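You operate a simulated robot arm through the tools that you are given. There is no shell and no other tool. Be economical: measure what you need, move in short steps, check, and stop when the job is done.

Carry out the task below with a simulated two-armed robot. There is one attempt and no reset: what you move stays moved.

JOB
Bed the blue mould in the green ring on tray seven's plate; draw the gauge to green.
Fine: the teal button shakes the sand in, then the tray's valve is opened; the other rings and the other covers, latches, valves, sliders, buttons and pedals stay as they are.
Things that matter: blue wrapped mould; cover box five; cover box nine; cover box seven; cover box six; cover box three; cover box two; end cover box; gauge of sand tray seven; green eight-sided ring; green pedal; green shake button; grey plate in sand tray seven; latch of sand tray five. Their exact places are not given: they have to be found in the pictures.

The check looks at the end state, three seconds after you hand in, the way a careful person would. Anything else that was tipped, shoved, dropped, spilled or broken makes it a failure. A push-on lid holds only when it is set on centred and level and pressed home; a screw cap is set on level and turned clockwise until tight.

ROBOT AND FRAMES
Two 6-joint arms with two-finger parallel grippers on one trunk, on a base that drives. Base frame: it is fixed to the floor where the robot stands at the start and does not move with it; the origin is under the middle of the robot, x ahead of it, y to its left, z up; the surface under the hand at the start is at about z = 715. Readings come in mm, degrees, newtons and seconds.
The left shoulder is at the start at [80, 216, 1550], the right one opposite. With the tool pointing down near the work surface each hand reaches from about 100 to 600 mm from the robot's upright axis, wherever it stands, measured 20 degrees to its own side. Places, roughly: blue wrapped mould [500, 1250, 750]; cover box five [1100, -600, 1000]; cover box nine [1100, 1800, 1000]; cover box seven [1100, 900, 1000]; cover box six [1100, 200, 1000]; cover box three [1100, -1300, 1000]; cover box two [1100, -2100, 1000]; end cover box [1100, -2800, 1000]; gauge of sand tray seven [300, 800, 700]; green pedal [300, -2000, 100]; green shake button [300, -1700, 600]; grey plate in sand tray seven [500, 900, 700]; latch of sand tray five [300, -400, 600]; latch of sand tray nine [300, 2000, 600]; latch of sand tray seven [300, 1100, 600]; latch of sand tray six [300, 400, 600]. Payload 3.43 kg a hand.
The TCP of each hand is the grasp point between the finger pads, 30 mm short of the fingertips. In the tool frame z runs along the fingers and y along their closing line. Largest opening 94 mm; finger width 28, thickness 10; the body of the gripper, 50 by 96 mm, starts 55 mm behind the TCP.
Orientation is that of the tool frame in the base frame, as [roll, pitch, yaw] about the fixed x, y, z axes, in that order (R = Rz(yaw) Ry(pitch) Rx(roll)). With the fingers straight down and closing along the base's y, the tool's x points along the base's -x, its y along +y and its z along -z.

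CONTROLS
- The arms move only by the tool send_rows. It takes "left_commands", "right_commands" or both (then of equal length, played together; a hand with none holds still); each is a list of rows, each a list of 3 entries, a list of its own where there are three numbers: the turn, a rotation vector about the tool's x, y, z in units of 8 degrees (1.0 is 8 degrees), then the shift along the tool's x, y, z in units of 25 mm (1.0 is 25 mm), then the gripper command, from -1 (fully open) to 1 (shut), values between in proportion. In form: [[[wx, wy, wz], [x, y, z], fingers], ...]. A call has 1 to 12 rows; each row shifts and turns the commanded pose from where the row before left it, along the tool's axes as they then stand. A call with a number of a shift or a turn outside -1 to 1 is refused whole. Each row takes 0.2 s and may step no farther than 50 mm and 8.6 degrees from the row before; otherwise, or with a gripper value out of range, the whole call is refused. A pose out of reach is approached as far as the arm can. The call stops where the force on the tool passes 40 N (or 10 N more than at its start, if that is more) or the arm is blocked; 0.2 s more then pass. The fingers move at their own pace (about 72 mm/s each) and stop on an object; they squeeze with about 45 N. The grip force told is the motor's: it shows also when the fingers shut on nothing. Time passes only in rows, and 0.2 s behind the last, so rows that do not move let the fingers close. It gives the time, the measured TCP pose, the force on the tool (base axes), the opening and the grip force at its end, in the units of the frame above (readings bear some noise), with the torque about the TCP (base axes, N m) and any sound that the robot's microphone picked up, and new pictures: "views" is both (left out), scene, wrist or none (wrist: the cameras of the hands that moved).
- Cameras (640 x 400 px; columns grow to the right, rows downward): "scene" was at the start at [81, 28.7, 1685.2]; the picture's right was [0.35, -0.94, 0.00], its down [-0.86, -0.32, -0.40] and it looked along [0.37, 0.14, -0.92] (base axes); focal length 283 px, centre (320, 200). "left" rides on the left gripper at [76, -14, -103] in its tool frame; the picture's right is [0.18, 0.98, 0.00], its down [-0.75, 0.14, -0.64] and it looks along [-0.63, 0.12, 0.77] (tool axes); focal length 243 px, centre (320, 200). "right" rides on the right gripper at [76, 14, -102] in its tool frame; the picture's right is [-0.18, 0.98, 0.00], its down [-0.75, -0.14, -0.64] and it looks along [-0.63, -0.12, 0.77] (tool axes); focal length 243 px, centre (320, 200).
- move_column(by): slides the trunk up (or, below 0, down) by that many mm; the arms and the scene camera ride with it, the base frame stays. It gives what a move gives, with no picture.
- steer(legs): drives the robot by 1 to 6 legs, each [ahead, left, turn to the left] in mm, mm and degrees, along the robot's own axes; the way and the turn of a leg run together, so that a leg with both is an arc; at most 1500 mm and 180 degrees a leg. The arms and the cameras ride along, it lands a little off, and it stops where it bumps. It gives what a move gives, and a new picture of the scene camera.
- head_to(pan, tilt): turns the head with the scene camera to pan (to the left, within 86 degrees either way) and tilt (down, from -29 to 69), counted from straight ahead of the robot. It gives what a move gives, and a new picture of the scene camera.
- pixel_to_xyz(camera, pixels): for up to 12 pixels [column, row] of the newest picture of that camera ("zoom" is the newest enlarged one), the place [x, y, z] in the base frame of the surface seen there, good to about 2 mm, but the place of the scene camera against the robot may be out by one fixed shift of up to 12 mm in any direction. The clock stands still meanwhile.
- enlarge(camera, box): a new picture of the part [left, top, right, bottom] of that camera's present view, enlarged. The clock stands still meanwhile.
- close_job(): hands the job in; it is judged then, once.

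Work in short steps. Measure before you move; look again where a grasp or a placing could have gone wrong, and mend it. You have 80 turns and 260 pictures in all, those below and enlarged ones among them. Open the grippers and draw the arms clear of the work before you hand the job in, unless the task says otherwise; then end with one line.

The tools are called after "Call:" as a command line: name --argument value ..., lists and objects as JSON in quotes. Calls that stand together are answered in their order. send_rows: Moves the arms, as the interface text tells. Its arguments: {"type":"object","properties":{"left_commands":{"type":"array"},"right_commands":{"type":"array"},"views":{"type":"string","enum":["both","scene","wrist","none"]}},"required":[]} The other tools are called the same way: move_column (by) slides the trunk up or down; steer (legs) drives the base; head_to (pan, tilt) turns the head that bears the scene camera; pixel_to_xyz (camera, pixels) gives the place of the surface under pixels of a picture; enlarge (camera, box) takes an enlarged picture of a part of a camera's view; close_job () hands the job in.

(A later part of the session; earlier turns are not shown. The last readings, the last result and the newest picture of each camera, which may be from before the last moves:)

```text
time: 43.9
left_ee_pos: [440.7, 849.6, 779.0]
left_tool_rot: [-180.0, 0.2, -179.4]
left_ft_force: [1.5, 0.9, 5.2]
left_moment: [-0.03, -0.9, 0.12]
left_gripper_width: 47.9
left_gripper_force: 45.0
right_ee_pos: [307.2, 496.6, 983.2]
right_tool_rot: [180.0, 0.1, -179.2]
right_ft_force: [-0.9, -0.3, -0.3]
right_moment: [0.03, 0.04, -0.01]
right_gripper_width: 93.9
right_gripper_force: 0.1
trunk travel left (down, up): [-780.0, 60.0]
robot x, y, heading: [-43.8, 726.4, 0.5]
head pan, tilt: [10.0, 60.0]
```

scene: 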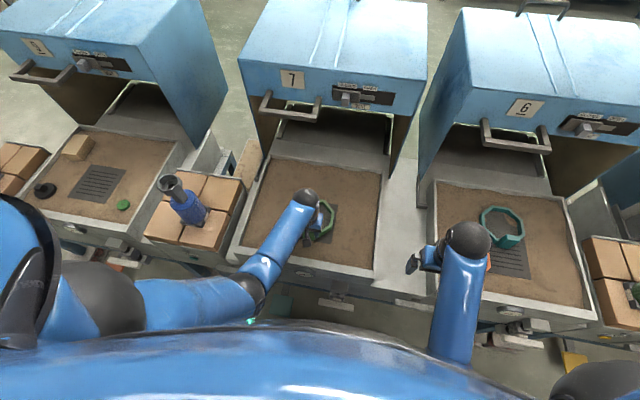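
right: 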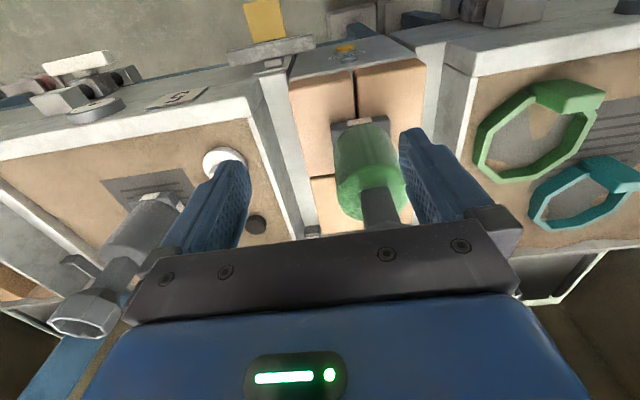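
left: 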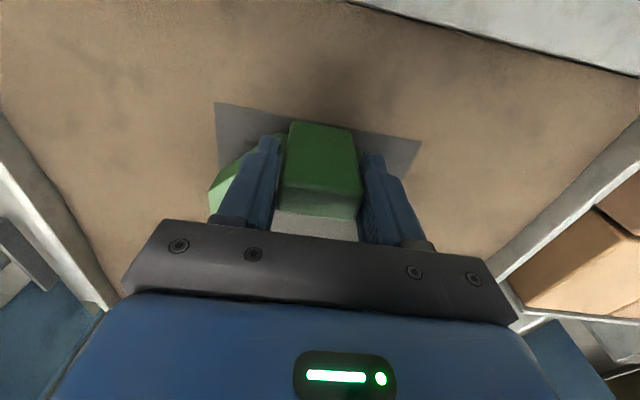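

Contact made (5 N). I open, rise and look; rising 150 mm and back a bit.

Call:
send_rows --left_commands '[[[0, 0, 0], [0, 0, 0], -1], [[0, 0, 0], [0, 0, 0], -1], [[0, 0, 0], [0, 0, 0], -1], [[0, 0, 0], [0, 0, -0.6], -1], [[0, 0, 0], [0, 0, -1], -1], [[0, 0, 0], [0, 0, -1], -1], [[0, 0, 0], [0.2, 0, -1], -1], [[0, 0, 0], [0.6, 0, -1], -1], [[0, 0, 0], [0.6, 0.3, -1], -1], [[0, 0, 0], [0.6, 0.5, -1], -1], [[0, 0, 0], [0.6, 0.5, -1], -1]]'

Call:
enlarge --camera "left" --box '[160, 50, 480, 250]'

```text
time: 46.2
left_ee_pos: [374.3, 880.8, 969.3]
left_tool_rot: [-180.0, 0.0, -179.3]
left_ft_force: [-0.4, 0.1, 0.3]
left_moment: [-0.03, -0.01, 0.02]
left_gripper_width: 94.1
left_gripper_force: 0.1
right_ee_pos: [306.9, 497.4, 983.1]
right_tool_rot: [179.9, 0.1, -179.2]
right_ft_force: [0.0, -0.1, 0.2]
right_moment: [0.0, -0.02, 0.03]
right_gripper_width: 94.0
right_gripper_force: 0.2
trunk travel left (down, up): [-780.0, 60.0]
robot x, y, heading: [-44.6, 727.6, 0.7]
head pan, tilt: [10.0, 60.0]
```

scene: 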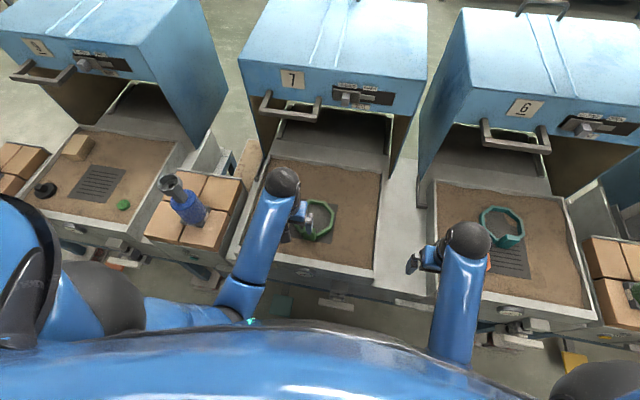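
left: 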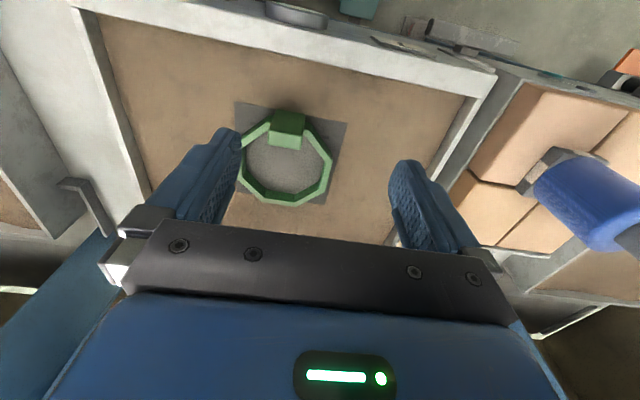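

```text
2.00 times, centred on (320, 150) of left
```

zoom: 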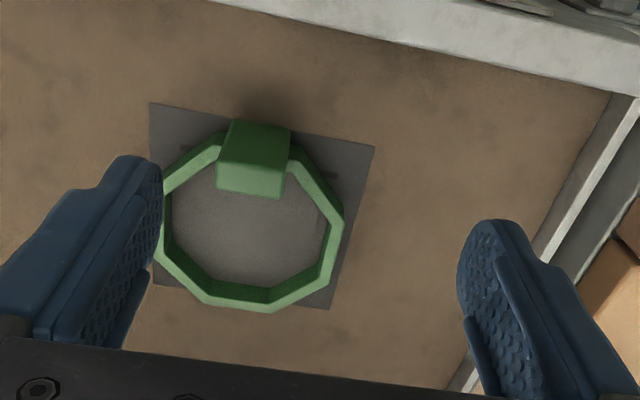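

I measure ring edges vs plate edges in the zoom.

Call:
pixel_to_xyz --camera "zoom" --pixels '[[340, 215], [356, 215], [155, 120], [368, 150], [325, 300], [270, 304], [300, 295], [158, 275], [160, 262], [210, 150], [240, 240], [255, 160]]'

```text
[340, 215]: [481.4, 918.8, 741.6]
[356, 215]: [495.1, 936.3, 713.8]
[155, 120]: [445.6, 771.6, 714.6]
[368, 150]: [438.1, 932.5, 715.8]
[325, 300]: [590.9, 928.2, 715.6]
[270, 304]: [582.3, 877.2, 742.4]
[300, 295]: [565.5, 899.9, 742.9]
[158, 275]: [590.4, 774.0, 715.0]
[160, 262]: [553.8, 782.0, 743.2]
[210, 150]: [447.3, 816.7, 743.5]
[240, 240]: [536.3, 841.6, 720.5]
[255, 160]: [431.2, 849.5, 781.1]
```

Ring is centred on the plate within ~3 mm. Now the mould: I back off and drive left so the left hand reaches it, staying clear of the pedal.

Call:
steer --legs '[[-100, 0, -0.7], [0, 450, 0]]'

Call:
send_rows --left_commands '[[[0, 0, 0], [0, 0, 0], -1]]' --views "wrist"

```text
time: 49.7
left_ee_pos: [278.2, 1311.9, 968.9]
left_tool_rot: [180.0, 0.0, 179.5]
left_ft_force: [0.1, -0.2, -0.4]
left_moment: [0.01, 0.01, 0.0]
left_gripper_width: 93.9
left_gripper_force: 0.0
right_ee_pos: [202.6, 929.8, 982.2]
right_tool_rot: [-180.0, 0.1, 179.5]
right_ft_force: [0.1, 0.2, 0.2]
right_moment: [-0.02, 0.0, -0.04]
right_gripper_width: 94.1
right_gripper_force: 0.0
trunk travel left (down, up): [-780.0, 60.0]
robot x, y, heading: [-141.0, 1166.4, -0.4]
head pan, tilt: [10.0, 60.0]
```

scene: 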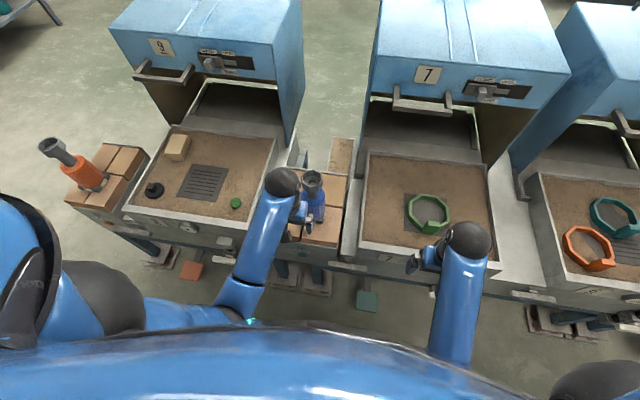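

```text
time: 50.1
left_ee_pos: [278.4, 1312.3, 969.0]
left_tool_rot: [179.9, -0.1, 179.6]
left_ft_force: [0.1, 0.3, 0.4]
left_moment: [0.01, 0.0, 0.02]
left_gripper_width: 93.9
left_gripper_force: 0.0
right_ee_pos: [204.1, 930.9, 982.5]
right_tool_rot: [179.9, 0.2, 179.5]
right_ft_force: [-0.8, 0.3, 0.4]
right_moment: [0.02, 0.0, 0.0]
right_gripper_width: 94.2
right_gripper_force: 0.0
trunk travel left (down, up): [-780.0, 60.0]
robot x, y, heading: [-140.8, 1166.6, -0.2]
head pan, tilt: [10.0, 60.0]
```

left: 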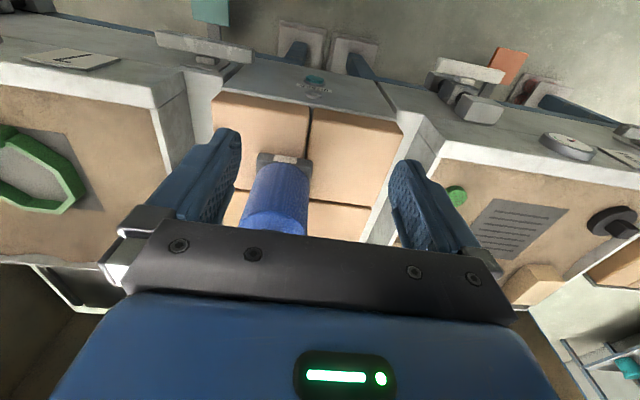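

I zoom the scene view on the mould and measure it.

Call:
enlarge --camera "scene" --box '[272, 150, 368, 210]'

Call:
pixel_to_xyz --camera "zoom" --pixels '[[265, 150], [235, 165], [295, 165], [265, 200], [265, 260], [300, 300], [310, 340], [335, 250], [230, 145], [300, 145], [265, 135]]'

Call:
pixel_to_xyz --camera "left" --pixels '[[288, 160], [262, 160], [308, 164], [278, 180], [275, 215], [252, 200], [305, 205], [330, 150]]'

```text
6.67 times, centred on (320, 180) of scene
```

zoom: 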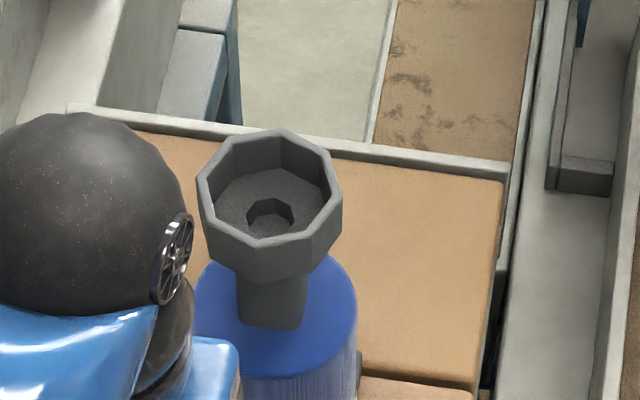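

```text
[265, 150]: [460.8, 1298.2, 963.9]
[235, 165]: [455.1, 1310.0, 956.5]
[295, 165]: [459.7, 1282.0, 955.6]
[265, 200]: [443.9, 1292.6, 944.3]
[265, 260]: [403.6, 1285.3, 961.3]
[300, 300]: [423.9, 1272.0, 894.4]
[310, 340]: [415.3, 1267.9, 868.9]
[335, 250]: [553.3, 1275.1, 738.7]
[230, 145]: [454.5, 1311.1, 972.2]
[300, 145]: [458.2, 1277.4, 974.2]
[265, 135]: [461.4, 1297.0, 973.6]
```

```text
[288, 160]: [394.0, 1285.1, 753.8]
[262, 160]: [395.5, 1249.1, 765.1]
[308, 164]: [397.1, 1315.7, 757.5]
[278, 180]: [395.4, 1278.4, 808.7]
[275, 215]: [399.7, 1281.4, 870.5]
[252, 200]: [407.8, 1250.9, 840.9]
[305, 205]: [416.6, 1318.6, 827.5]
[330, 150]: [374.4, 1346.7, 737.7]
```

Cup rim z≈974, cup ~62 mm wide with centre ≈(432, 1285); body top z≈870. I raise the trunk 60 so the fingers clear the cup, then go over it.

Call:
move_column --by 60

Call:
send_rows --left_commands '[[[0, 0, 0.07], [-0.9, -0.16, 0], -1], [[0, 0, 0], [-0.9, -0.16, 0], -1], [[0, 0, 0], [-0.9, -0.16, 0], -1], [[0, 0, 0], [-0.9, -0.16, 0], -1]]' --views "both"

```text
time: 51.1
left_ee_pos: [279.8, 1314.0, 1029.3]
left_tool_rot: [180.0, 0.0, 179.4]
left_ft_force: [-0.6, -0.9, 0.0]
left_moment: [0.01, 0.01, 0.02]
left_gripper_width: 94.0
left_gripper_force: 0.1
right_ee_pos: [204.7, 930.4, 1043.3]
right_tool_rot: [180.0, 0.1, 179.5]
right_ft_force: [0.5, 0.7, -0.1]
right_moment: [-0.01, 0.0, 0.0]
right_gripper_width: 93.9
right_gripper_force: 0.1
trunk travel left (down, up): [-840.0, 0.0]
robot x, y, heading: [-136.3, 1164.8, -0.6]
head pan, tilt: [10.0, 60.0]
```

```text
time: 52.1
left_ee_pos: [368.3, 1296.0, 1028.3]
left_tool_rot: [-180.0, -0.1, 179.0]
left_ft_force: [-0.9, -0.1, -0.1]
left_moment: [-0.01, 0.02, 0.02]
left_gripper_width: 93.9
left_gripper_force: 0.0
right_ee_pos: [204.3, 930.3, 1043.8]
right_tool_rot: [180.0, 0.0, 179.5]
right_ft_force: [0.7, -0.6, -0.6]
right_moment: [0.02, 0.02, -0.04]
right_gripper_width: 94.0
right_gripper_force: 0.1
trunk travel left (down, up): [-840.0, 0.0]
robot x, y, heading: [-139.1, 1166.8, -0.3]
head pan, tilt: [10.0, 60.0]
```

scene: 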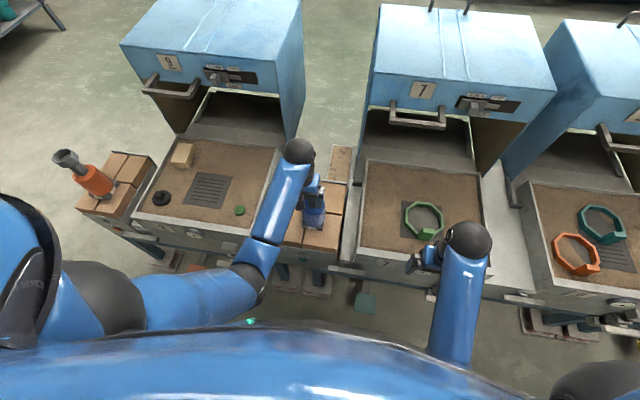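
left: 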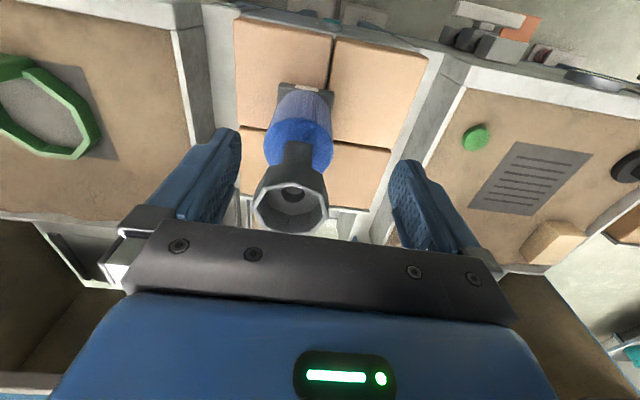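

The cup is clear of the fingers. I measure its rim in the wrist picture.

Call:
enlarge --camera "left" --box '[230, 70, 390, 240]'

Call:
pixel_to_xyz --camera "left" --pixels '[[270, 184], [310, 182], [256, 208], [327, 206], [270, 231], [312, 232], [256, 196], [326, 194], [290, 184], [265, 145], [333, 150], [300, 125]]'

```text
2.35 times, centred on (310, 155) of left
```

zoom: 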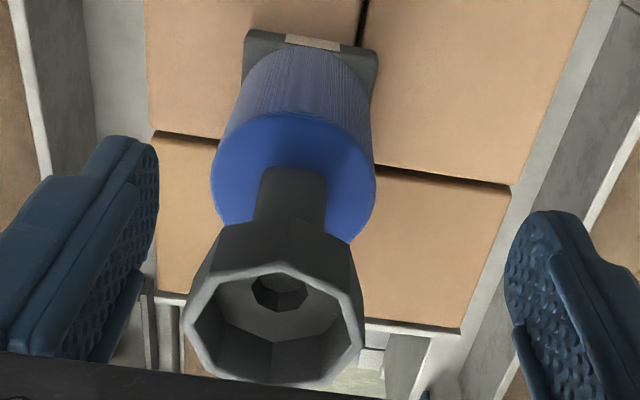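

```text
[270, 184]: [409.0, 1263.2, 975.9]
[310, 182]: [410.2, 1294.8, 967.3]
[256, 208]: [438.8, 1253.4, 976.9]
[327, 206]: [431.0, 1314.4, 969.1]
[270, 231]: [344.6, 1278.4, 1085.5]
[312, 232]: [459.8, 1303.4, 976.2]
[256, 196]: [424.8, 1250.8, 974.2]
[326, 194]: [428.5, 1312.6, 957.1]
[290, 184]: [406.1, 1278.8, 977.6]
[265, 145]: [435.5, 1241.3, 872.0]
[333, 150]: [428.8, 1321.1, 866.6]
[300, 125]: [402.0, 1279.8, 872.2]
```

Cup centre ≈(436, 1282.5), rim z 977. I go over it, straighten yaw, and lower to TCP z≈950 without closing.

Call:
send_rows --left_commands '[[[0, 0, -0.12], [-0.9, -0.18, 0], -1], [[0, 0, 0], [-0.9, -0.18, 0], -1], [[0, 0, 0], [-0.9, -0.18, 0], -1], [[0, 0, 0], [0, 0, 0.7], -1], [[0, 0, 0], [0, 0, 0.7], -1], [[0, 0, 0], [0, 0, 0.7], -1], [[0, 0, 0], [0, 0, 0.7], -1], [[0, 0, 0], [0, 0, 0.3], -1]]' --views "both"

Call:
enlarge --camera "scene" --box '[272, 130, 368, 250]'

```text
time: 53.9
left_ee_pos: [437.7, 1280.6, 950.4]
left_tool_rot: [180.0, 0.0, 179.9]
left_ft_force: [-0.1, 0.1, 0.7]
left_moment: [0.01, 0.0, 0.01]
left_gripper_width: 94.1
left_gripper_force: 0.0
right_ee_pos: [202.7, 931.1, 1043.3]
right_tool_rot: [-180.0, 0.0, 179.4]
right_ft_force: [-0.6, -0.1, -0.6]
right_moment: [-0.01, -0.03, 0.02]
right_gripper_width: 94.0
right_gripper_force: 0.1
trunk travel left (down, up): [-840.0, 0.0]
robot x, y, heading: [-137.4, 1164.2, -0.7]
head pan, tilt: [10.0, 60.0]
```

scene: 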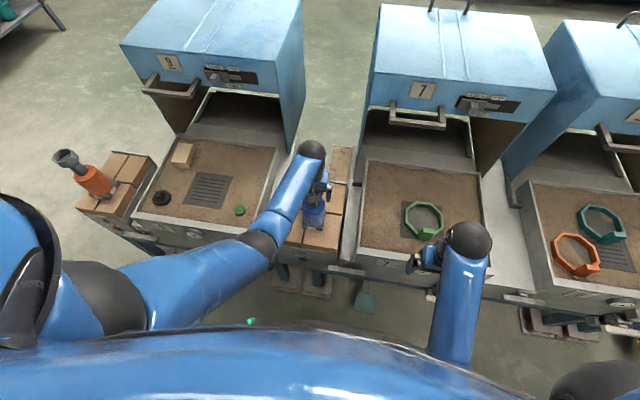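
left: 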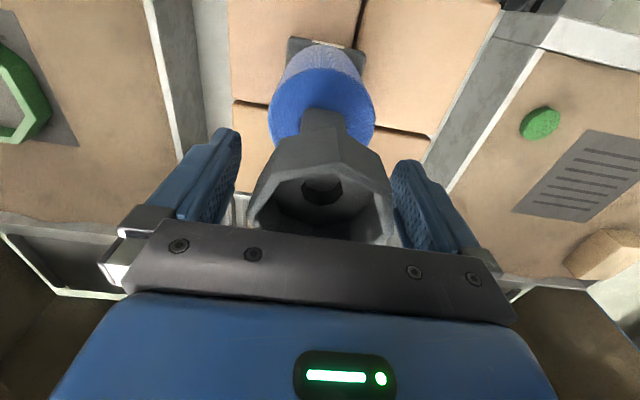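

```text
3.33 times, centred on (320, 190) of scene
```

zoom: 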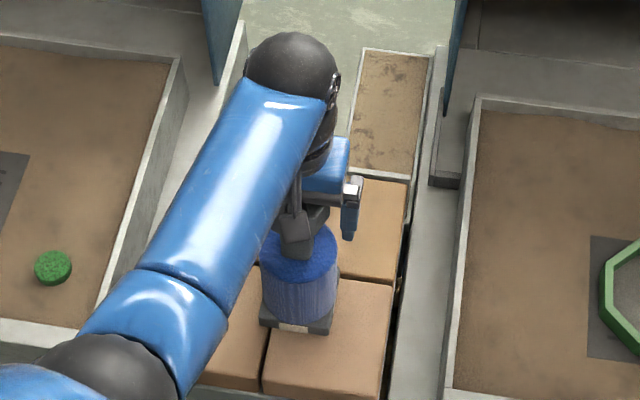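

Cup is between the fingers. I shift +2 mm in y and close.

Call:
send_rows --left_commands '[[[0, 0, 0], [0, 0.08, 0], -1], [[0, 0, 0], [0, 0, 0], 1], [[0, 0, 0], [0, 0, 0], 1], [[0, 0, 0], [0, 0, 0], 1], [[0, 0, 0], [0, 0, -0.1], 1], [[0, 0, 0], [0, 0, -0.3], 1], [[0, 0, 0], [0, 0, -0.4], 1]]' --views "both"

```text
time: 55.5
left_ee_pos: [435.2, 1284.2, 971.5]
left_tool_rot: [180.0, 0.0, 179.8]
left_ft_force: [-0.3, -0.2, -4.8]
left_moment: [-0.03, 0.02, -0.02]
left_gripper_width: 65.8
left_gripper_force: 44.8
right_ee_pos: [203.4, 931.0, 1042.5]
right_tool_rot: [180.0, 0.1, 179.5]
right_ft_force: [0.1, -0.5, -0.6]
right_moment: [-0.01, 0.03, 0.03]
right_gripper_width: 94.2
right_gripper_force: 0.0
trunk travel left (down, up): [-840.0, 0.0]
robot x, y, heading: [-140.3, 1161.6, -0.2]
head pan, tilt: [10.0, 60.0]
```

scene: 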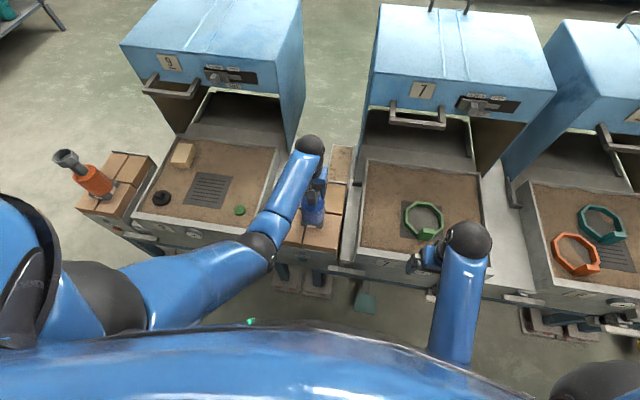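
left: 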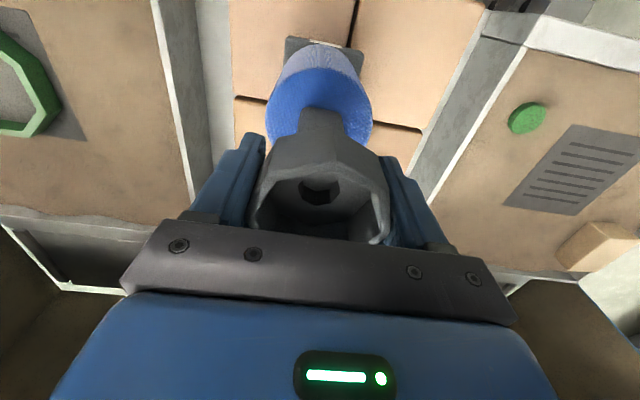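

The mould lifts freely (4.8 N). I raise it further, then drive back to tray seven.

Call:
send_rows --left_commands '[[[0, 0, 0], [0, 0, -0.5], 1], [[0, 0, 0], [0, 0, -0.6], 1], [[0, 0, 0], [0, 0, -0.6], 1], [[0, 0, 0], [0, 0, -0.6], 1], [[0, 0, 0], [0, 0, -0.5], 1]]' --views "none"

Call:
steer --legs '[[0, -435, 0]]'

Call:
send_rows --left_commands '[[[0, 0, 0], [0, 0, 0], 1]]' --views "wrist"

```text
time: 56.7
left_ee_pos: [436.8, 1283.6, 1040.9]
left_tool_rot: [-180.0, 0.0, 179.9]
left_ft_force: [0.1, 0.0, -5.0]
left_moment: [0.01, -0.01, 0.0]
left_gripper_width: 65.7
left_gripper_force: 44.5
right_ee_pos: [204.1, 932.1, 1043.0]
right_tool_rot: [179.9, 0.1, 179.4]
right_ft_force: [0.4, 0.1, -0.1]
right_moment: [-0.01, -0.02, 0.02]
right_gripper_width: 94.0
right_gripper_force: 0.1
trunk travel left (down, up): [-840.0, 0.0]
robot x, y, heading: [-139.6, 1166.8, -0.4]
head pan, tilt: [10.0, 60.0]
```

```text
time: 59.3
left_ee_pos: [432.2, 853.0, 1039.1]
left_tool_rot: [-179.8, -0.2, -180.0]
left_ft_force: [-0.1, 0.1, -4.7]
left_moment: [0.0, 0.01, -0.01]
left_gripper_width: 65.9
left_gripper_force: 45.1
right_ee_pos: [200.8, 500.1, 1043.7]
right_tool_rot: [-179.8, 0.1, 179.5]
right_ft_force: [-0.5, 0.0, 0.2]
right_moment: [-0.03, 0.03, 0.0]
right_gripper_width: 93.8
right_gripper_force: 0.0
trunk travel left (down, up): [-840.0, 0.0]
robot x, y, heading: [-145.5, 732.0, -0.5]
head pan, tilt: [10.0, 60.0]
```

scene: 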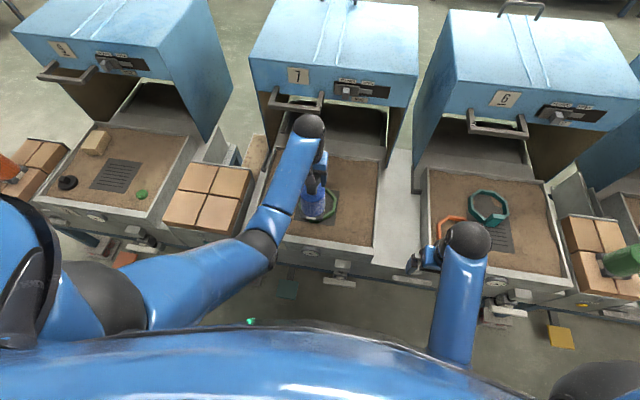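

```text
time: 59.7
left_ee_pos: [433.0, 849.6, 1039.4]
left_tool_rot: [179.8, -0.2, 180.0]
left_ft_force: [0.7, -0.6, -4.4]
left_moment: [-0.01, -0.02, -0.01]
left_gripper_width: 65.7
left_gripper_force: 45.1
right_ee_pos: [201.4, 497.7, 1042.9]
right_tool_rot: [-180.0, 0.0, 179.5]
right_ft_force: [0.2, 0.1, -0.4]
right_moment: [0.0, 0.01, -0.02]
right_gripper_width: 94.0
right_gripper_force: 0.1
trunk travel left (down, up): [-840.0, 0.0]
robot x, y, heading: [-141.7, 734.6, -0.2]
head pan, tilt: [10.0, 60.0]
```

left: 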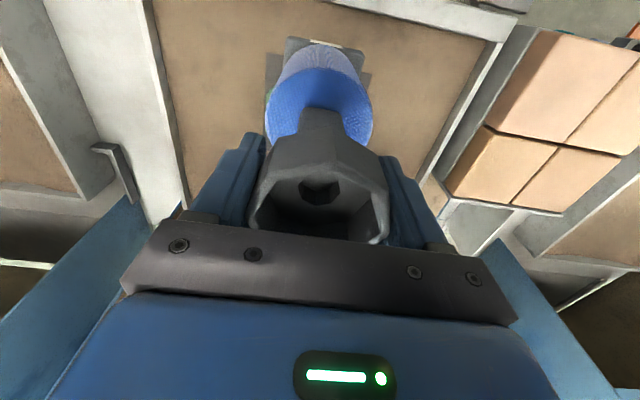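

I drive ahead 90 and measure where ring and hand sit.

Call:
steer --legs '[[90, 0, 0]]'

Call:
send_rows --left_commands '[[[0, 0, 0], [0, 0, 0], 1]]' --views "wrist"

Call:
enlarge --camera "left" --box '[220, 20, 420, 145]'

Call:
enlarge --camera "scene" --box '[256, 150, 400, 240]'

```text
time: 60.8
left_ee_pos: [511.9, 849.1, 1045.1]
left_tool_rot: [179.8, 0.5, 180.0]
left_ft_force: [-1.5, -0.2, -4.5]
left_moment: [0.01, -0.02, -0.01]
left_gripper_width: 65.7
left_gripper_force: 45.1
right_ee_pos: [279.5, 497.3, 1046.3]
right_tool_rot: [180.0, 0.6, 179.5]
right_ft_force: [-0.6, 1.2, -0.1]
right_moment: [0.03, -0.08, 0.0]
right_gripper_width: 94.0
right_gripper_force: 0.0
trunk travel left (down, up): [-840.0, 0.0]
robot x, y, heading: [-52.5, 732.3, -0.4]
head pan, tilt: [10.0, 60.0]
```

scene: 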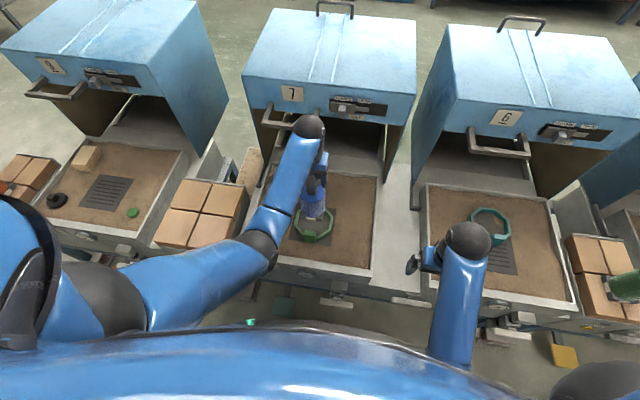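

```text
time: 61.2
left_ee_pos: [525.8, 849.0, 1037.7]
left_tool_rot: [179.9, -0.4, 179.9]
left_ft_force: [0.5, 0.7, -5.0]
left_moment: [-0.01, -0.02, -0.01]
left_gripper_width: 65.7
left_gripper_force: 44.9
right_ee_pos: [293.7, 496.2, 1041.1]
right_tool_rot: [180.0, -0.2, 179.5]
right_ft_force: [0.8, -0.3, -0.9]
right_moment: [0.0, 0.05, -0.05]
right_gripper_width: 93.9
right_gripper_force: 0.3
trunk travel left (down, up): [-840.0, 0.0]
robot x, y, heading: [-51.9, 732.0, -0.5]
head pan, tilt: [10.0, 60.0]
```

left: 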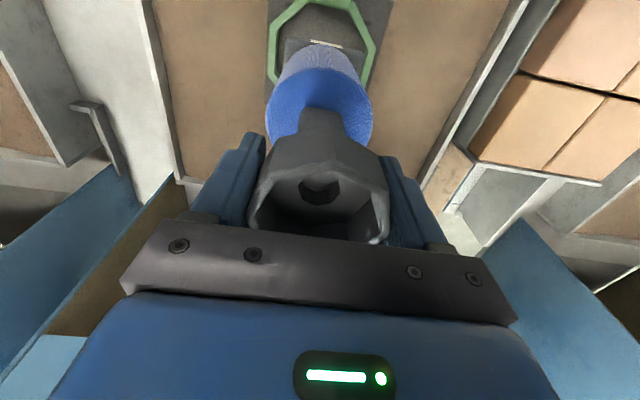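

```text
3.20 times, centred on (320, 82) of left
```

zoom: 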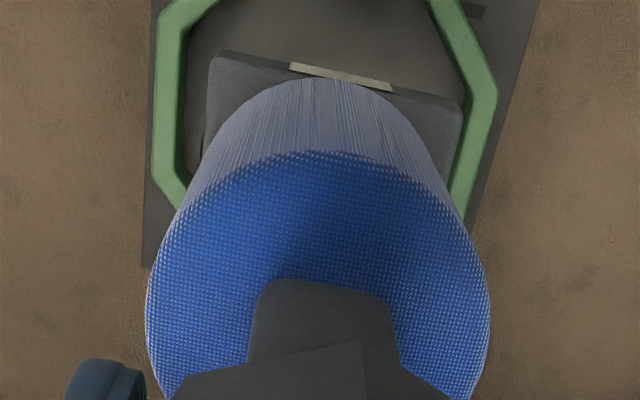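

```text
4.44 times, centred on (328, 195) of scene
```

zoom: 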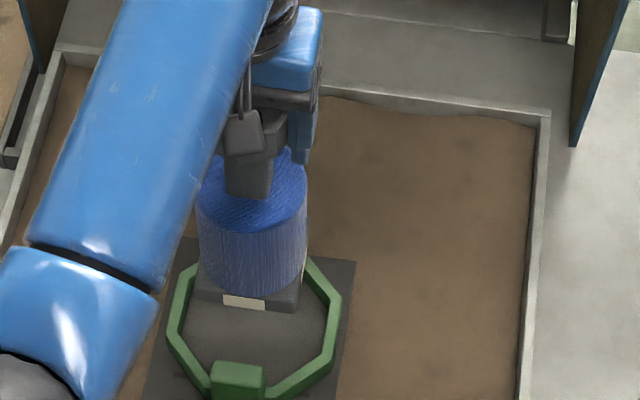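

I measure ring walls and mould foot in the wrist picture in one frame.

Call:
pixel_to_xyz --camera "left" --pixels '[[273, 55], [371, 55], [275, 70], [365, 75], [288, 42], [361, 54], [325, 44], [312, 15], [269, 85], [373, 70]]'

```text
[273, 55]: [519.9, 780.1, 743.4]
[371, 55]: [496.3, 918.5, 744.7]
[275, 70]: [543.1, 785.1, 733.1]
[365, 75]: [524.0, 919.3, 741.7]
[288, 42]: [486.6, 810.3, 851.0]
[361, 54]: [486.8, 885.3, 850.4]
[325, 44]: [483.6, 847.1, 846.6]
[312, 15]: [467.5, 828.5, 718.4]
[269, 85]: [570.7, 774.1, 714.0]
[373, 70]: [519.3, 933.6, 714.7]
```

Mould foot centre ≈(523, 847.5), ring centre ≈(513, 849.5). I shift back 10 mm, +2 mm y and lower to ~12 mm above the floor.

Call:
send_rows --left_commands '[[[0, 0, 0], [0.2, 0.04, 0], 1], [[0, 0, 0], [0.2, 0.04, 0], 1], [[0, 0, 0], [0, 0, 0.75], 1], [[0, 0, 0], [0, 0, 0.75], 1], [[0, 0, 0], [0, 0, 0.75], 1], [[0, 0, 0], [0, 0, 0.75], 1], [[0, 0, 0], [0, 0, 0.7], 1]]' --views "both"

Call:
enlarge --camera "scene" --box '[256, 150, 400, 240]'

Call:
enlarge --camera "left" --box '[220, 0, 420, 125]'

```text
time: 62.8
left_ee_pos: [511.5, 850.4, 951.5]
left_tool_rot: [179.8, 0.5, 179.8]
left_ft_force: [5.4, 0.5, 10.1]
left_moment: [0.7, -0.57, -0.25]
left_gripper_width: 65.1
left_gripper_force: 45.2
right_ee_pos: [285.4, 497.2, 1044.1]
right_tool_rot: [180.0, 0.2, 179.5]
right_ft_force: [-0.5, 0.0, 0.2]
right_moment: [-0.03, -0.01, 0.03]
right_gripper_width: 94.2
right_gripper_force: 0.1
trunk travel left (down, up): [-840.0, 0.0]
robot x, y, heading: [-53.8, 731.6, -0.5]
head pan, tilt: [10.0, 60.0]
```

scene: 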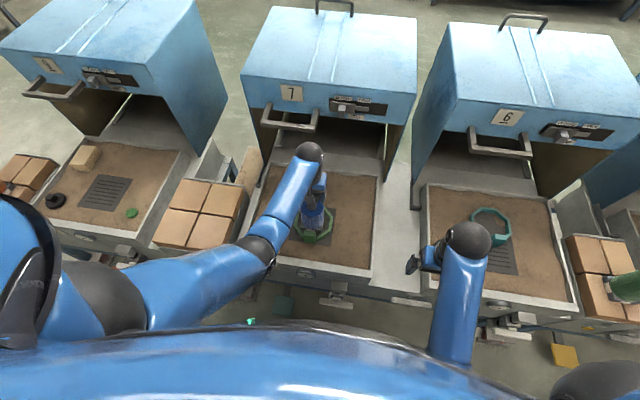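
left: 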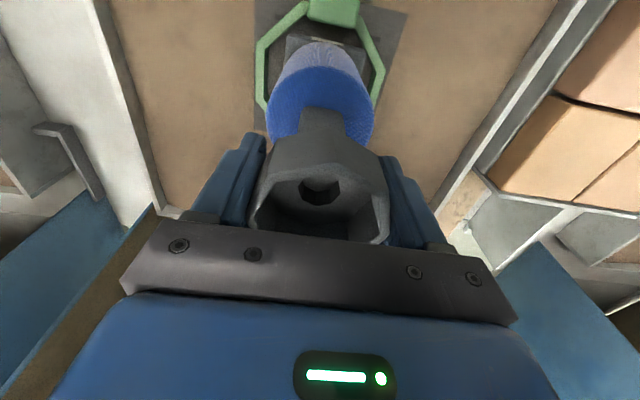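

```text
4.44 times, centred on (328, 195) of scene
```

zoom: 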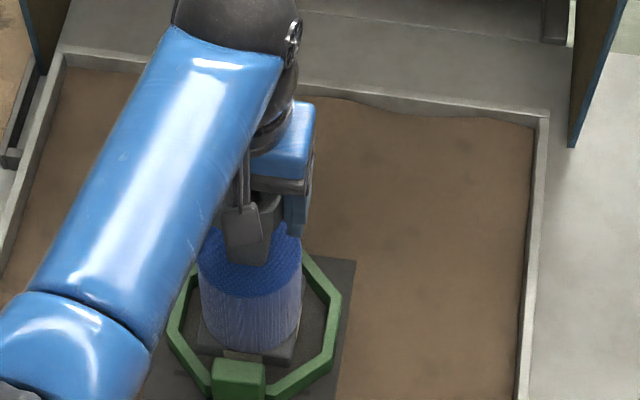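

```text
3.20 times, centred on (320, 62) of left
```

zoom: 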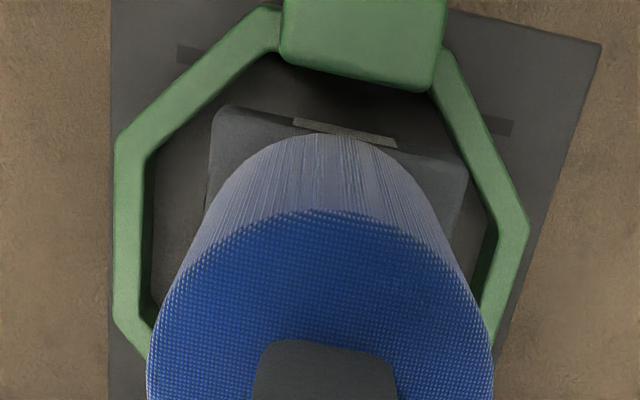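

Contact came early (TCP z 951). I measure where the foot sits relative to ring wall and floor.

Call:
pixel_to_xyz --camera "zoom" --pixels '[[228, 125], [450, 165], [345, 135], [225, 108], [460, 155], [180, 130], [480, 180], [130, 200], [510, 240], [210, 200], [300, 90], [360, 60]]'

Call:
enlarge --camera "scene" --box '[290, 200, 346, 245]'

```text
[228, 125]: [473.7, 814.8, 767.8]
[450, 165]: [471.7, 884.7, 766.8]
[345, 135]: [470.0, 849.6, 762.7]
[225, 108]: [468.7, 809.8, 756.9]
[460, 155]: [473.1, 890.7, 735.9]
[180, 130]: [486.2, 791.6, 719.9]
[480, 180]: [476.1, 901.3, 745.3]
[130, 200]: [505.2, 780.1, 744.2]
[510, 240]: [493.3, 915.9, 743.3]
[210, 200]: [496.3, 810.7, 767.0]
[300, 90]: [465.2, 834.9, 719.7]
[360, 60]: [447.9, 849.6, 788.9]
```

```text
8.89 times, centred on (318, 222) of scene
```

zoom: 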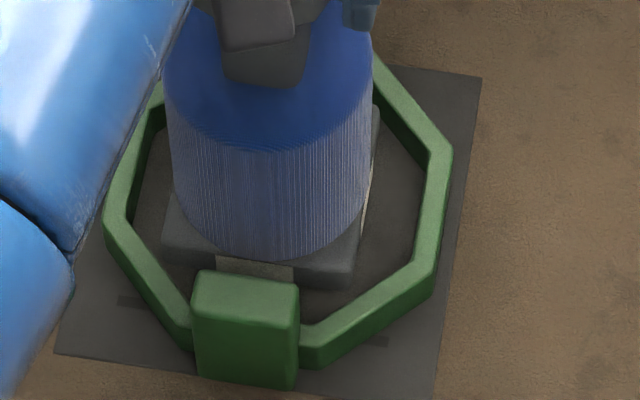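

I check the foot's rear-right corner, which seems close to the ring's rear wall.

Call:
pixel_to_xyz --camera "zoom" --pixels '[[376, 112], [378, 125], [372, 150], [362, 240], [355, 285], [385, 80], [400, 110], [385, 115], [425, 150], [340, 290], [175, 255], [390, 150]]'

Call:
enlarge --camera "scene" --box '[322, 200, 346, 218]'

```text
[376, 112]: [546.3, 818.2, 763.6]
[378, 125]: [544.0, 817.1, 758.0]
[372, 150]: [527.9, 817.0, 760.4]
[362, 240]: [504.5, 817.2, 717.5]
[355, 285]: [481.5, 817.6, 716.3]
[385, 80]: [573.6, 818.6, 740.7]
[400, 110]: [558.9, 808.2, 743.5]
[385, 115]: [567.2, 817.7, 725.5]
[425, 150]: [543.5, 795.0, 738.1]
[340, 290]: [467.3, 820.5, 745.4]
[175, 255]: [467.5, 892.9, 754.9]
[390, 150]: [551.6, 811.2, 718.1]
```

```text
16.00 times, centred on (334, 209) of scene
```

zoom: 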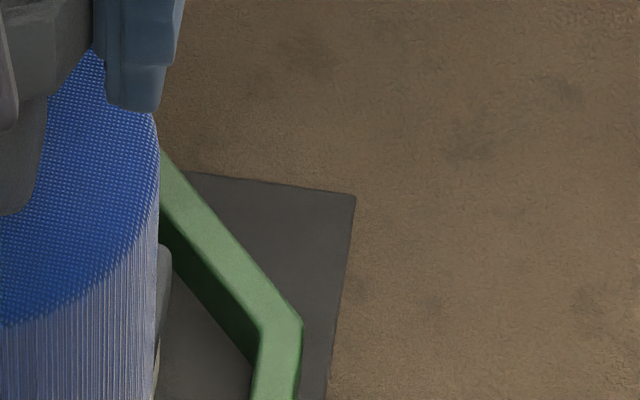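

It may be just settling dynamics; I wait two rows and read again.

Call:
send_rows --left_commands '[[[0, 0, 0], [0, 0, 0], 1], [[0, 0, 0], [0, 0, 0], 1], [[0, 0, 0], [0, 0, 0], 1]]' --views "wrist"

Call:
enlarge --camera "scene" --box '[290, 200, 346, 245]'

```text
time: 63.6
left_ee_pos: [510.7, 849.1, 951.2]
left_tool_rot: [179.9, 0.3, 179.9]
left_ft_force: [7.3, -3.2, 28.8]
left_moment: [0.61, -0.3, -0.19]
left_gripper_width: 65.8
left_gripper_force: 45.0
right_ee_pos: [287.8, 495.4, 1043.1]
right_tool_rot: [179.8, 0.1, 179.6]
right_ft_force: [0.7, -0.5, 0.3]
right_moment: [0.05, -0.03, -0.02]
right_gripper_width: 94.2
right_gripper_force: 0.0
trunk travel left (down, up): [-840.0, 0.0]
robot x, y, heading: [-53.3, 730.4, -0.5]
head pan, tilt: [10.0, 60.0]
```

left: 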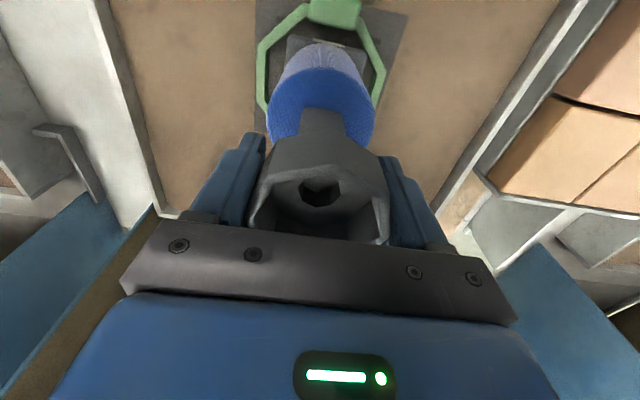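

```text
8.89 times, centred on (318, 222) of scene
```

zoom: 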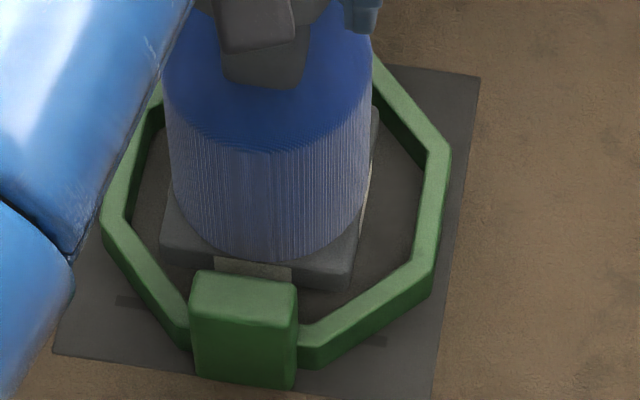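

The force/torque puts the contact at the foot's front-left corner (about −37, +38 mm), on the ring's wall. I lift 20 mm, shift +6 mm x, −3 mm y, and lower again.

Call:
send_rows --left_commands '[[[0, 0, 0], [0, 0, -0.6], 1], [[0, 0, 0], [0, 0, -0.6], 1], [[0, 0, 0], [-0.24, -0.12, 0], 1], [[0, 0, 0], [0, 0, 0], 1], [[0, 0, 0], [0, 0, 0], 1]]' --views "wrist"

Call:
enlarge --camera "left" --box '[220, 0, 420, 125]'

Call:
pixel_to_xyz --camera "zoom" --pixels '[[120, 170], [520, 200], [130, 230], [505, 240], [270, 30], [440, 70], [225, 100], [455, 140], [150, 240], [488, 250]]'

```text
time: 64.8
left_ee_pos: [518.8, 847.9, 977.9]
left_tool_rot: [180.0, -0.1, 179.9]
left_ft_force: [-0.1, -0.5, -4.3]
left_moment: [-0.04, 0.04, -0.03]
left_gripper_width: 66.0
left_gripper_force: 45.3
right_ee_pos: [288.5, 497.0, 1042.3]
right_tool_rot: [-180.0, 0.0, 179.5]
right_ft_force: [0.1, 0.3, -0.4]
right_moment: [-0.03, -0.01, -0.02]
right_gripper_width: 94.1
right_gripper_force: 0.0
trunk travel left (down, up): [-840.0, 0.0]
robot x, y, heading: [-55.2, 731.7, -0.6]
head pan, tilt: [10.0, 60.0]
```

left: 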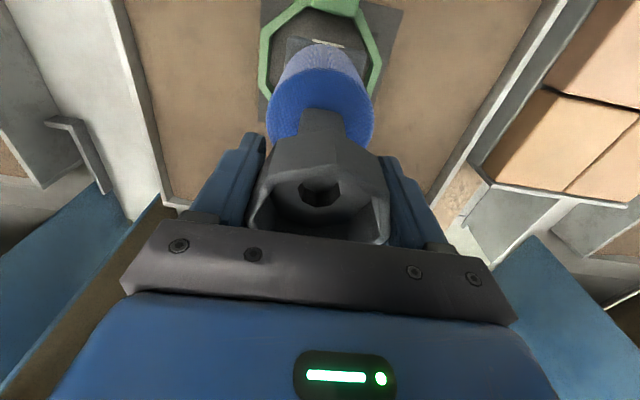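

```text
3.20 times, centred on (320, 62) of left
```

zoom: 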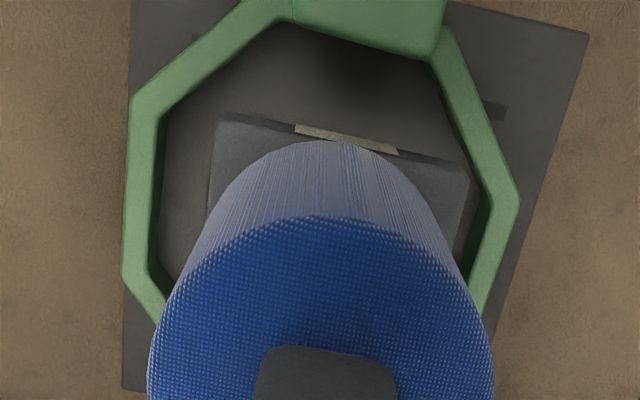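

```text
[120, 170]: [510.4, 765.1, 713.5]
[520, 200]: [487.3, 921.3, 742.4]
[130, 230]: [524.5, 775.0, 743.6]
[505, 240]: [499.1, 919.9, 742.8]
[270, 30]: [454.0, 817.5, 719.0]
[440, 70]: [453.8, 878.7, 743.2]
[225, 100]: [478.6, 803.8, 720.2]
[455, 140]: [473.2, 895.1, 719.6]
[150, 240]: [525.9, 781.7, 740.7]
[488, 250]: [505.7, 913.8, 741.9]
```

Ring centre y≈848, foot now centred within ~3 mm. I lower about 42 mm.

Call:
send_rows --left_commands '[[[0, 0, 0], [0.06, 0, 0.3], 1], [[0, 0, 0], [0, 0, 0.35], 1], [[0, 0, 0], [0, 0, 0.35], 1], [[0, 0, 0], [0, 0, 0.35], 1], [[0, 0, 0], [0, 0, 0.3], 1], [[0, 0, 0], [0, 0, 0], 1]]' --views "wrist"

Call:
enlarge --camera "left" --box '[220, 0, 420, 125]'

```text
time: 66.2
left_ee_pos: [514.9, 847.8, 936.5]
left_tool_rot: [180.0, -0.1, 179.9]
left_ft_force: [0.5, 0.8, -5.2]
left_moment: [-0.01, 0.02, -0.01]
left_gripper_width: 65.8
left_gripper_force: 44.6
right_ee_pos: [288.4, 496.8, 1043.2]
right_tool_rot: [180.0, 0.0, 179.5]
right_ft_force: [0.1, 0.4, -1.3]
right_moment: [0.0, -0.01, -0.01]
right_gripper_width: 93.8
right_gripper_force: 0.0
trunk travel left (down, up): [-840.0, 0.0]
robot x, y, heading: [-53.6, 734.3, -0.3]
head pan, tilt: [10.0, 60.0]
```

left: 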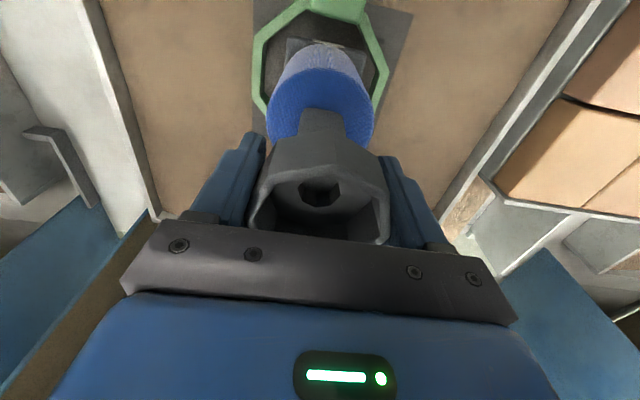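

```text
3.20 times, centred on (320, 62) of left
```

zoom: 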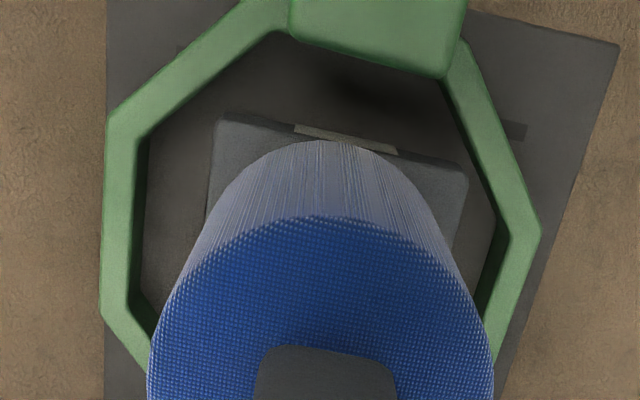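

It is free now and inside the ring. I lower gently to contact.

Call:
send_rows --left_commands '[[[0, 0, 0], [0, 0, 0.1], 1], [[0, 0, 0], [0, 0, 0.1], 1], [[0, 0, 0], [0, 0, 0], 1]]' --views "none"

```text
time: 67.0
left_ee_pos: [514.9, 847.3, 931.4]
left_tool_rot: [179.9, -0.1, 180.0]
left_ft_force: [0.7, 0.1, -4.0]
left_moment: [-0.01, 0.01, 0.01]
left_gripper_width: 65.8
left_gripper_force: 44.7
right_ee_pos: [288.3, 496.7, 1042.9]
right_tool_rot: [-180.0, 0.0, 179.5]
right_ft_force: [-0.4, 0.7, 0.0]
right_moment: [0.05, 0.0, -0.01]
right_gripper_width: 94.1
right_gripper_force: 0.0
trunk travel left (down, up): [-840.0, 0.0]
robot x, y, heading: [-55.1, 732.9, -0.7]
head pan, tilt: [10.0, 60.0]
```

Still hanging (−4 N); a few more millimetres.

Call:
send_rows --left_commands '[[[0, 0, 0], [0, 0, 0.06], 1], [[0, 0, 0], [0, 0, 0.06], 1], [[0, 0, 0], [0, 0, 0], 1]]' --views "none"

Call:
send_rows --left_commands '[[[0, 0, 0], [0, 0, 0.04], 1], [[0, 0, 0], [0, 0, 0], 1]]' --views "none"

```text
time: 67.8
left_ee_pos: [515.5, 848.4, 928.9]
left_tool_rot: [179.9, -0.1, 179.9]
left_ft_force: [0.0, 0.1, -5.1]
left_moment: [0.0, -0.01, 0.02]
left_gripper_width: 65.6
left_gripper_force: 45.0
right_ee_pos: [288.2, 497.0, 1042.2]
right_tool_rot: [-180.0, 0.0, 179.5]
right_ft_force: [-0.8, -0.5, -0.4]
right_moment: [0.03, -0.03, -0.01]
right_gripper_width: 93.8
right_gripper_force: 0.0
trunk travel left (down, up): [-840.0, 0.0]
robot x, y, heading: [-57.1, 729.9, -0.5]
head pan, tilt: [10.0, 60.0]
```

```text
time: 68.4
left_ee_pos: [514.3, 848.9, 927.2]
left_tool_rot: [180.0, 0.0, 179.9]
left_ft_force: [-1.4, -0.1, 2.0]
left_moment: [-0.11, 0.01, 0.01]
left_gripper_width: 65.7
left_gripper_force: 44.8
right_ee_pos: [287.2, 497.7, 1042.3]
right_tool_rot: [180.0, 0.1, 179.5]
right_ft_force: [0.1, -0.6, 0.1]
right_moment: [0.01, 0.02, 0.05]
right_gripper_width: 94.1
right_gripper_force: 0.0
trunk travel left (down, up): [-840.0, 0.0]
robot x, y, heading: [-55.7, 734.3, -0.5]
head pan, tilt: [10.0, 60.0]
```

Foot is on the floor. I release, rise and look.

Call:
send_rows --left_commands '[[[0, 0, 0], [0, 0, 0], -0.2], [[0, 0, 0], [0, 0, 0], -1], [[0, 0, 0], [0, 0, 0], -1], [[0, 0, 0], [0, 0, -0.8], -1], [[0, 0, 0], [0, 0, -1], -1], [[0, 0, 0], [0, 0, -1], -1], [[0, 0, 0], [0, 0, -1], -1], [[0, 0, 0], [0.8, 0, -0.2], -1], [[0, 0, 0], [1, 0, 0], -1], [[0, 0, 0], [1, 0, 0], -1]]' --views "both"

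Call:
enlarge --camera "scene" --box '[272, 170, 368, 250]'

```text
time: 70.6
left_ee_pos: [445.6, 849.1, 1029.2]
left_tool_rot: [179.9, 0.0, 179.9]
left_ft_force: [-0.3, -0.2, 0.1]
left_moment: [0.01, 0.0, 0.01]
left_gripper_width: 93.8
left_gripper_force: 0.2
right_ee_pos: [286.6, 496.7, 1043.5]
right_tool_rot: [180.0, 0.1, 179.4]
right_ft_force: [0.9, -0.2, -0.9]
right_moment: [-0.01, -0.03, 0.02]
right_gripper_width: 93.9
right_gripper_force: 0.0
trunk travel left (down, up): [-840.0, 0.0]
robot x, y, heading: [-53.3, 729.7, -0.3]
head pan, tilt: [10.0, 60.0]
```

scene: 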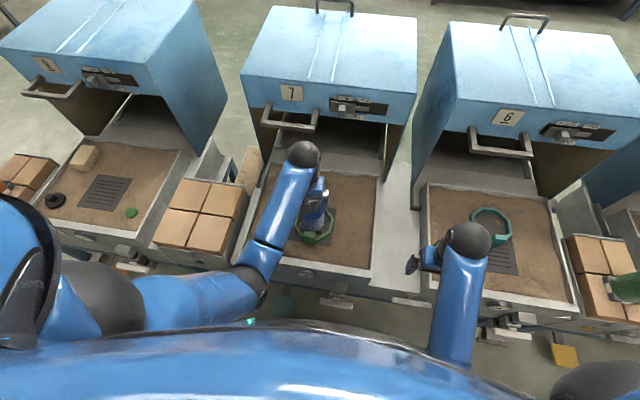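
left: 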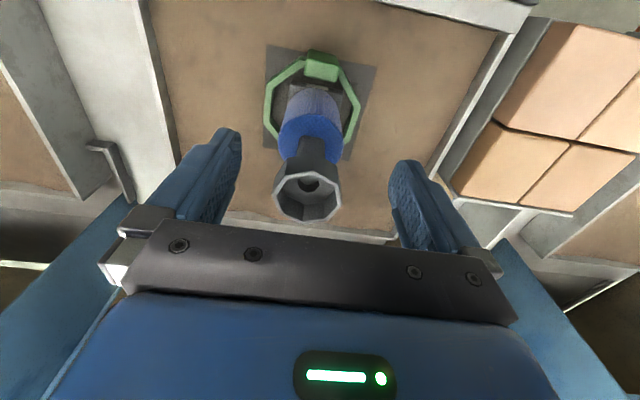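

```text
5.00 times, centred on (320, 210) of scene
```

zoom: 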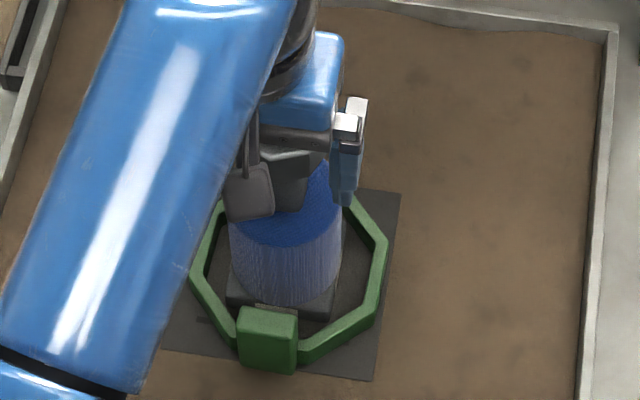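

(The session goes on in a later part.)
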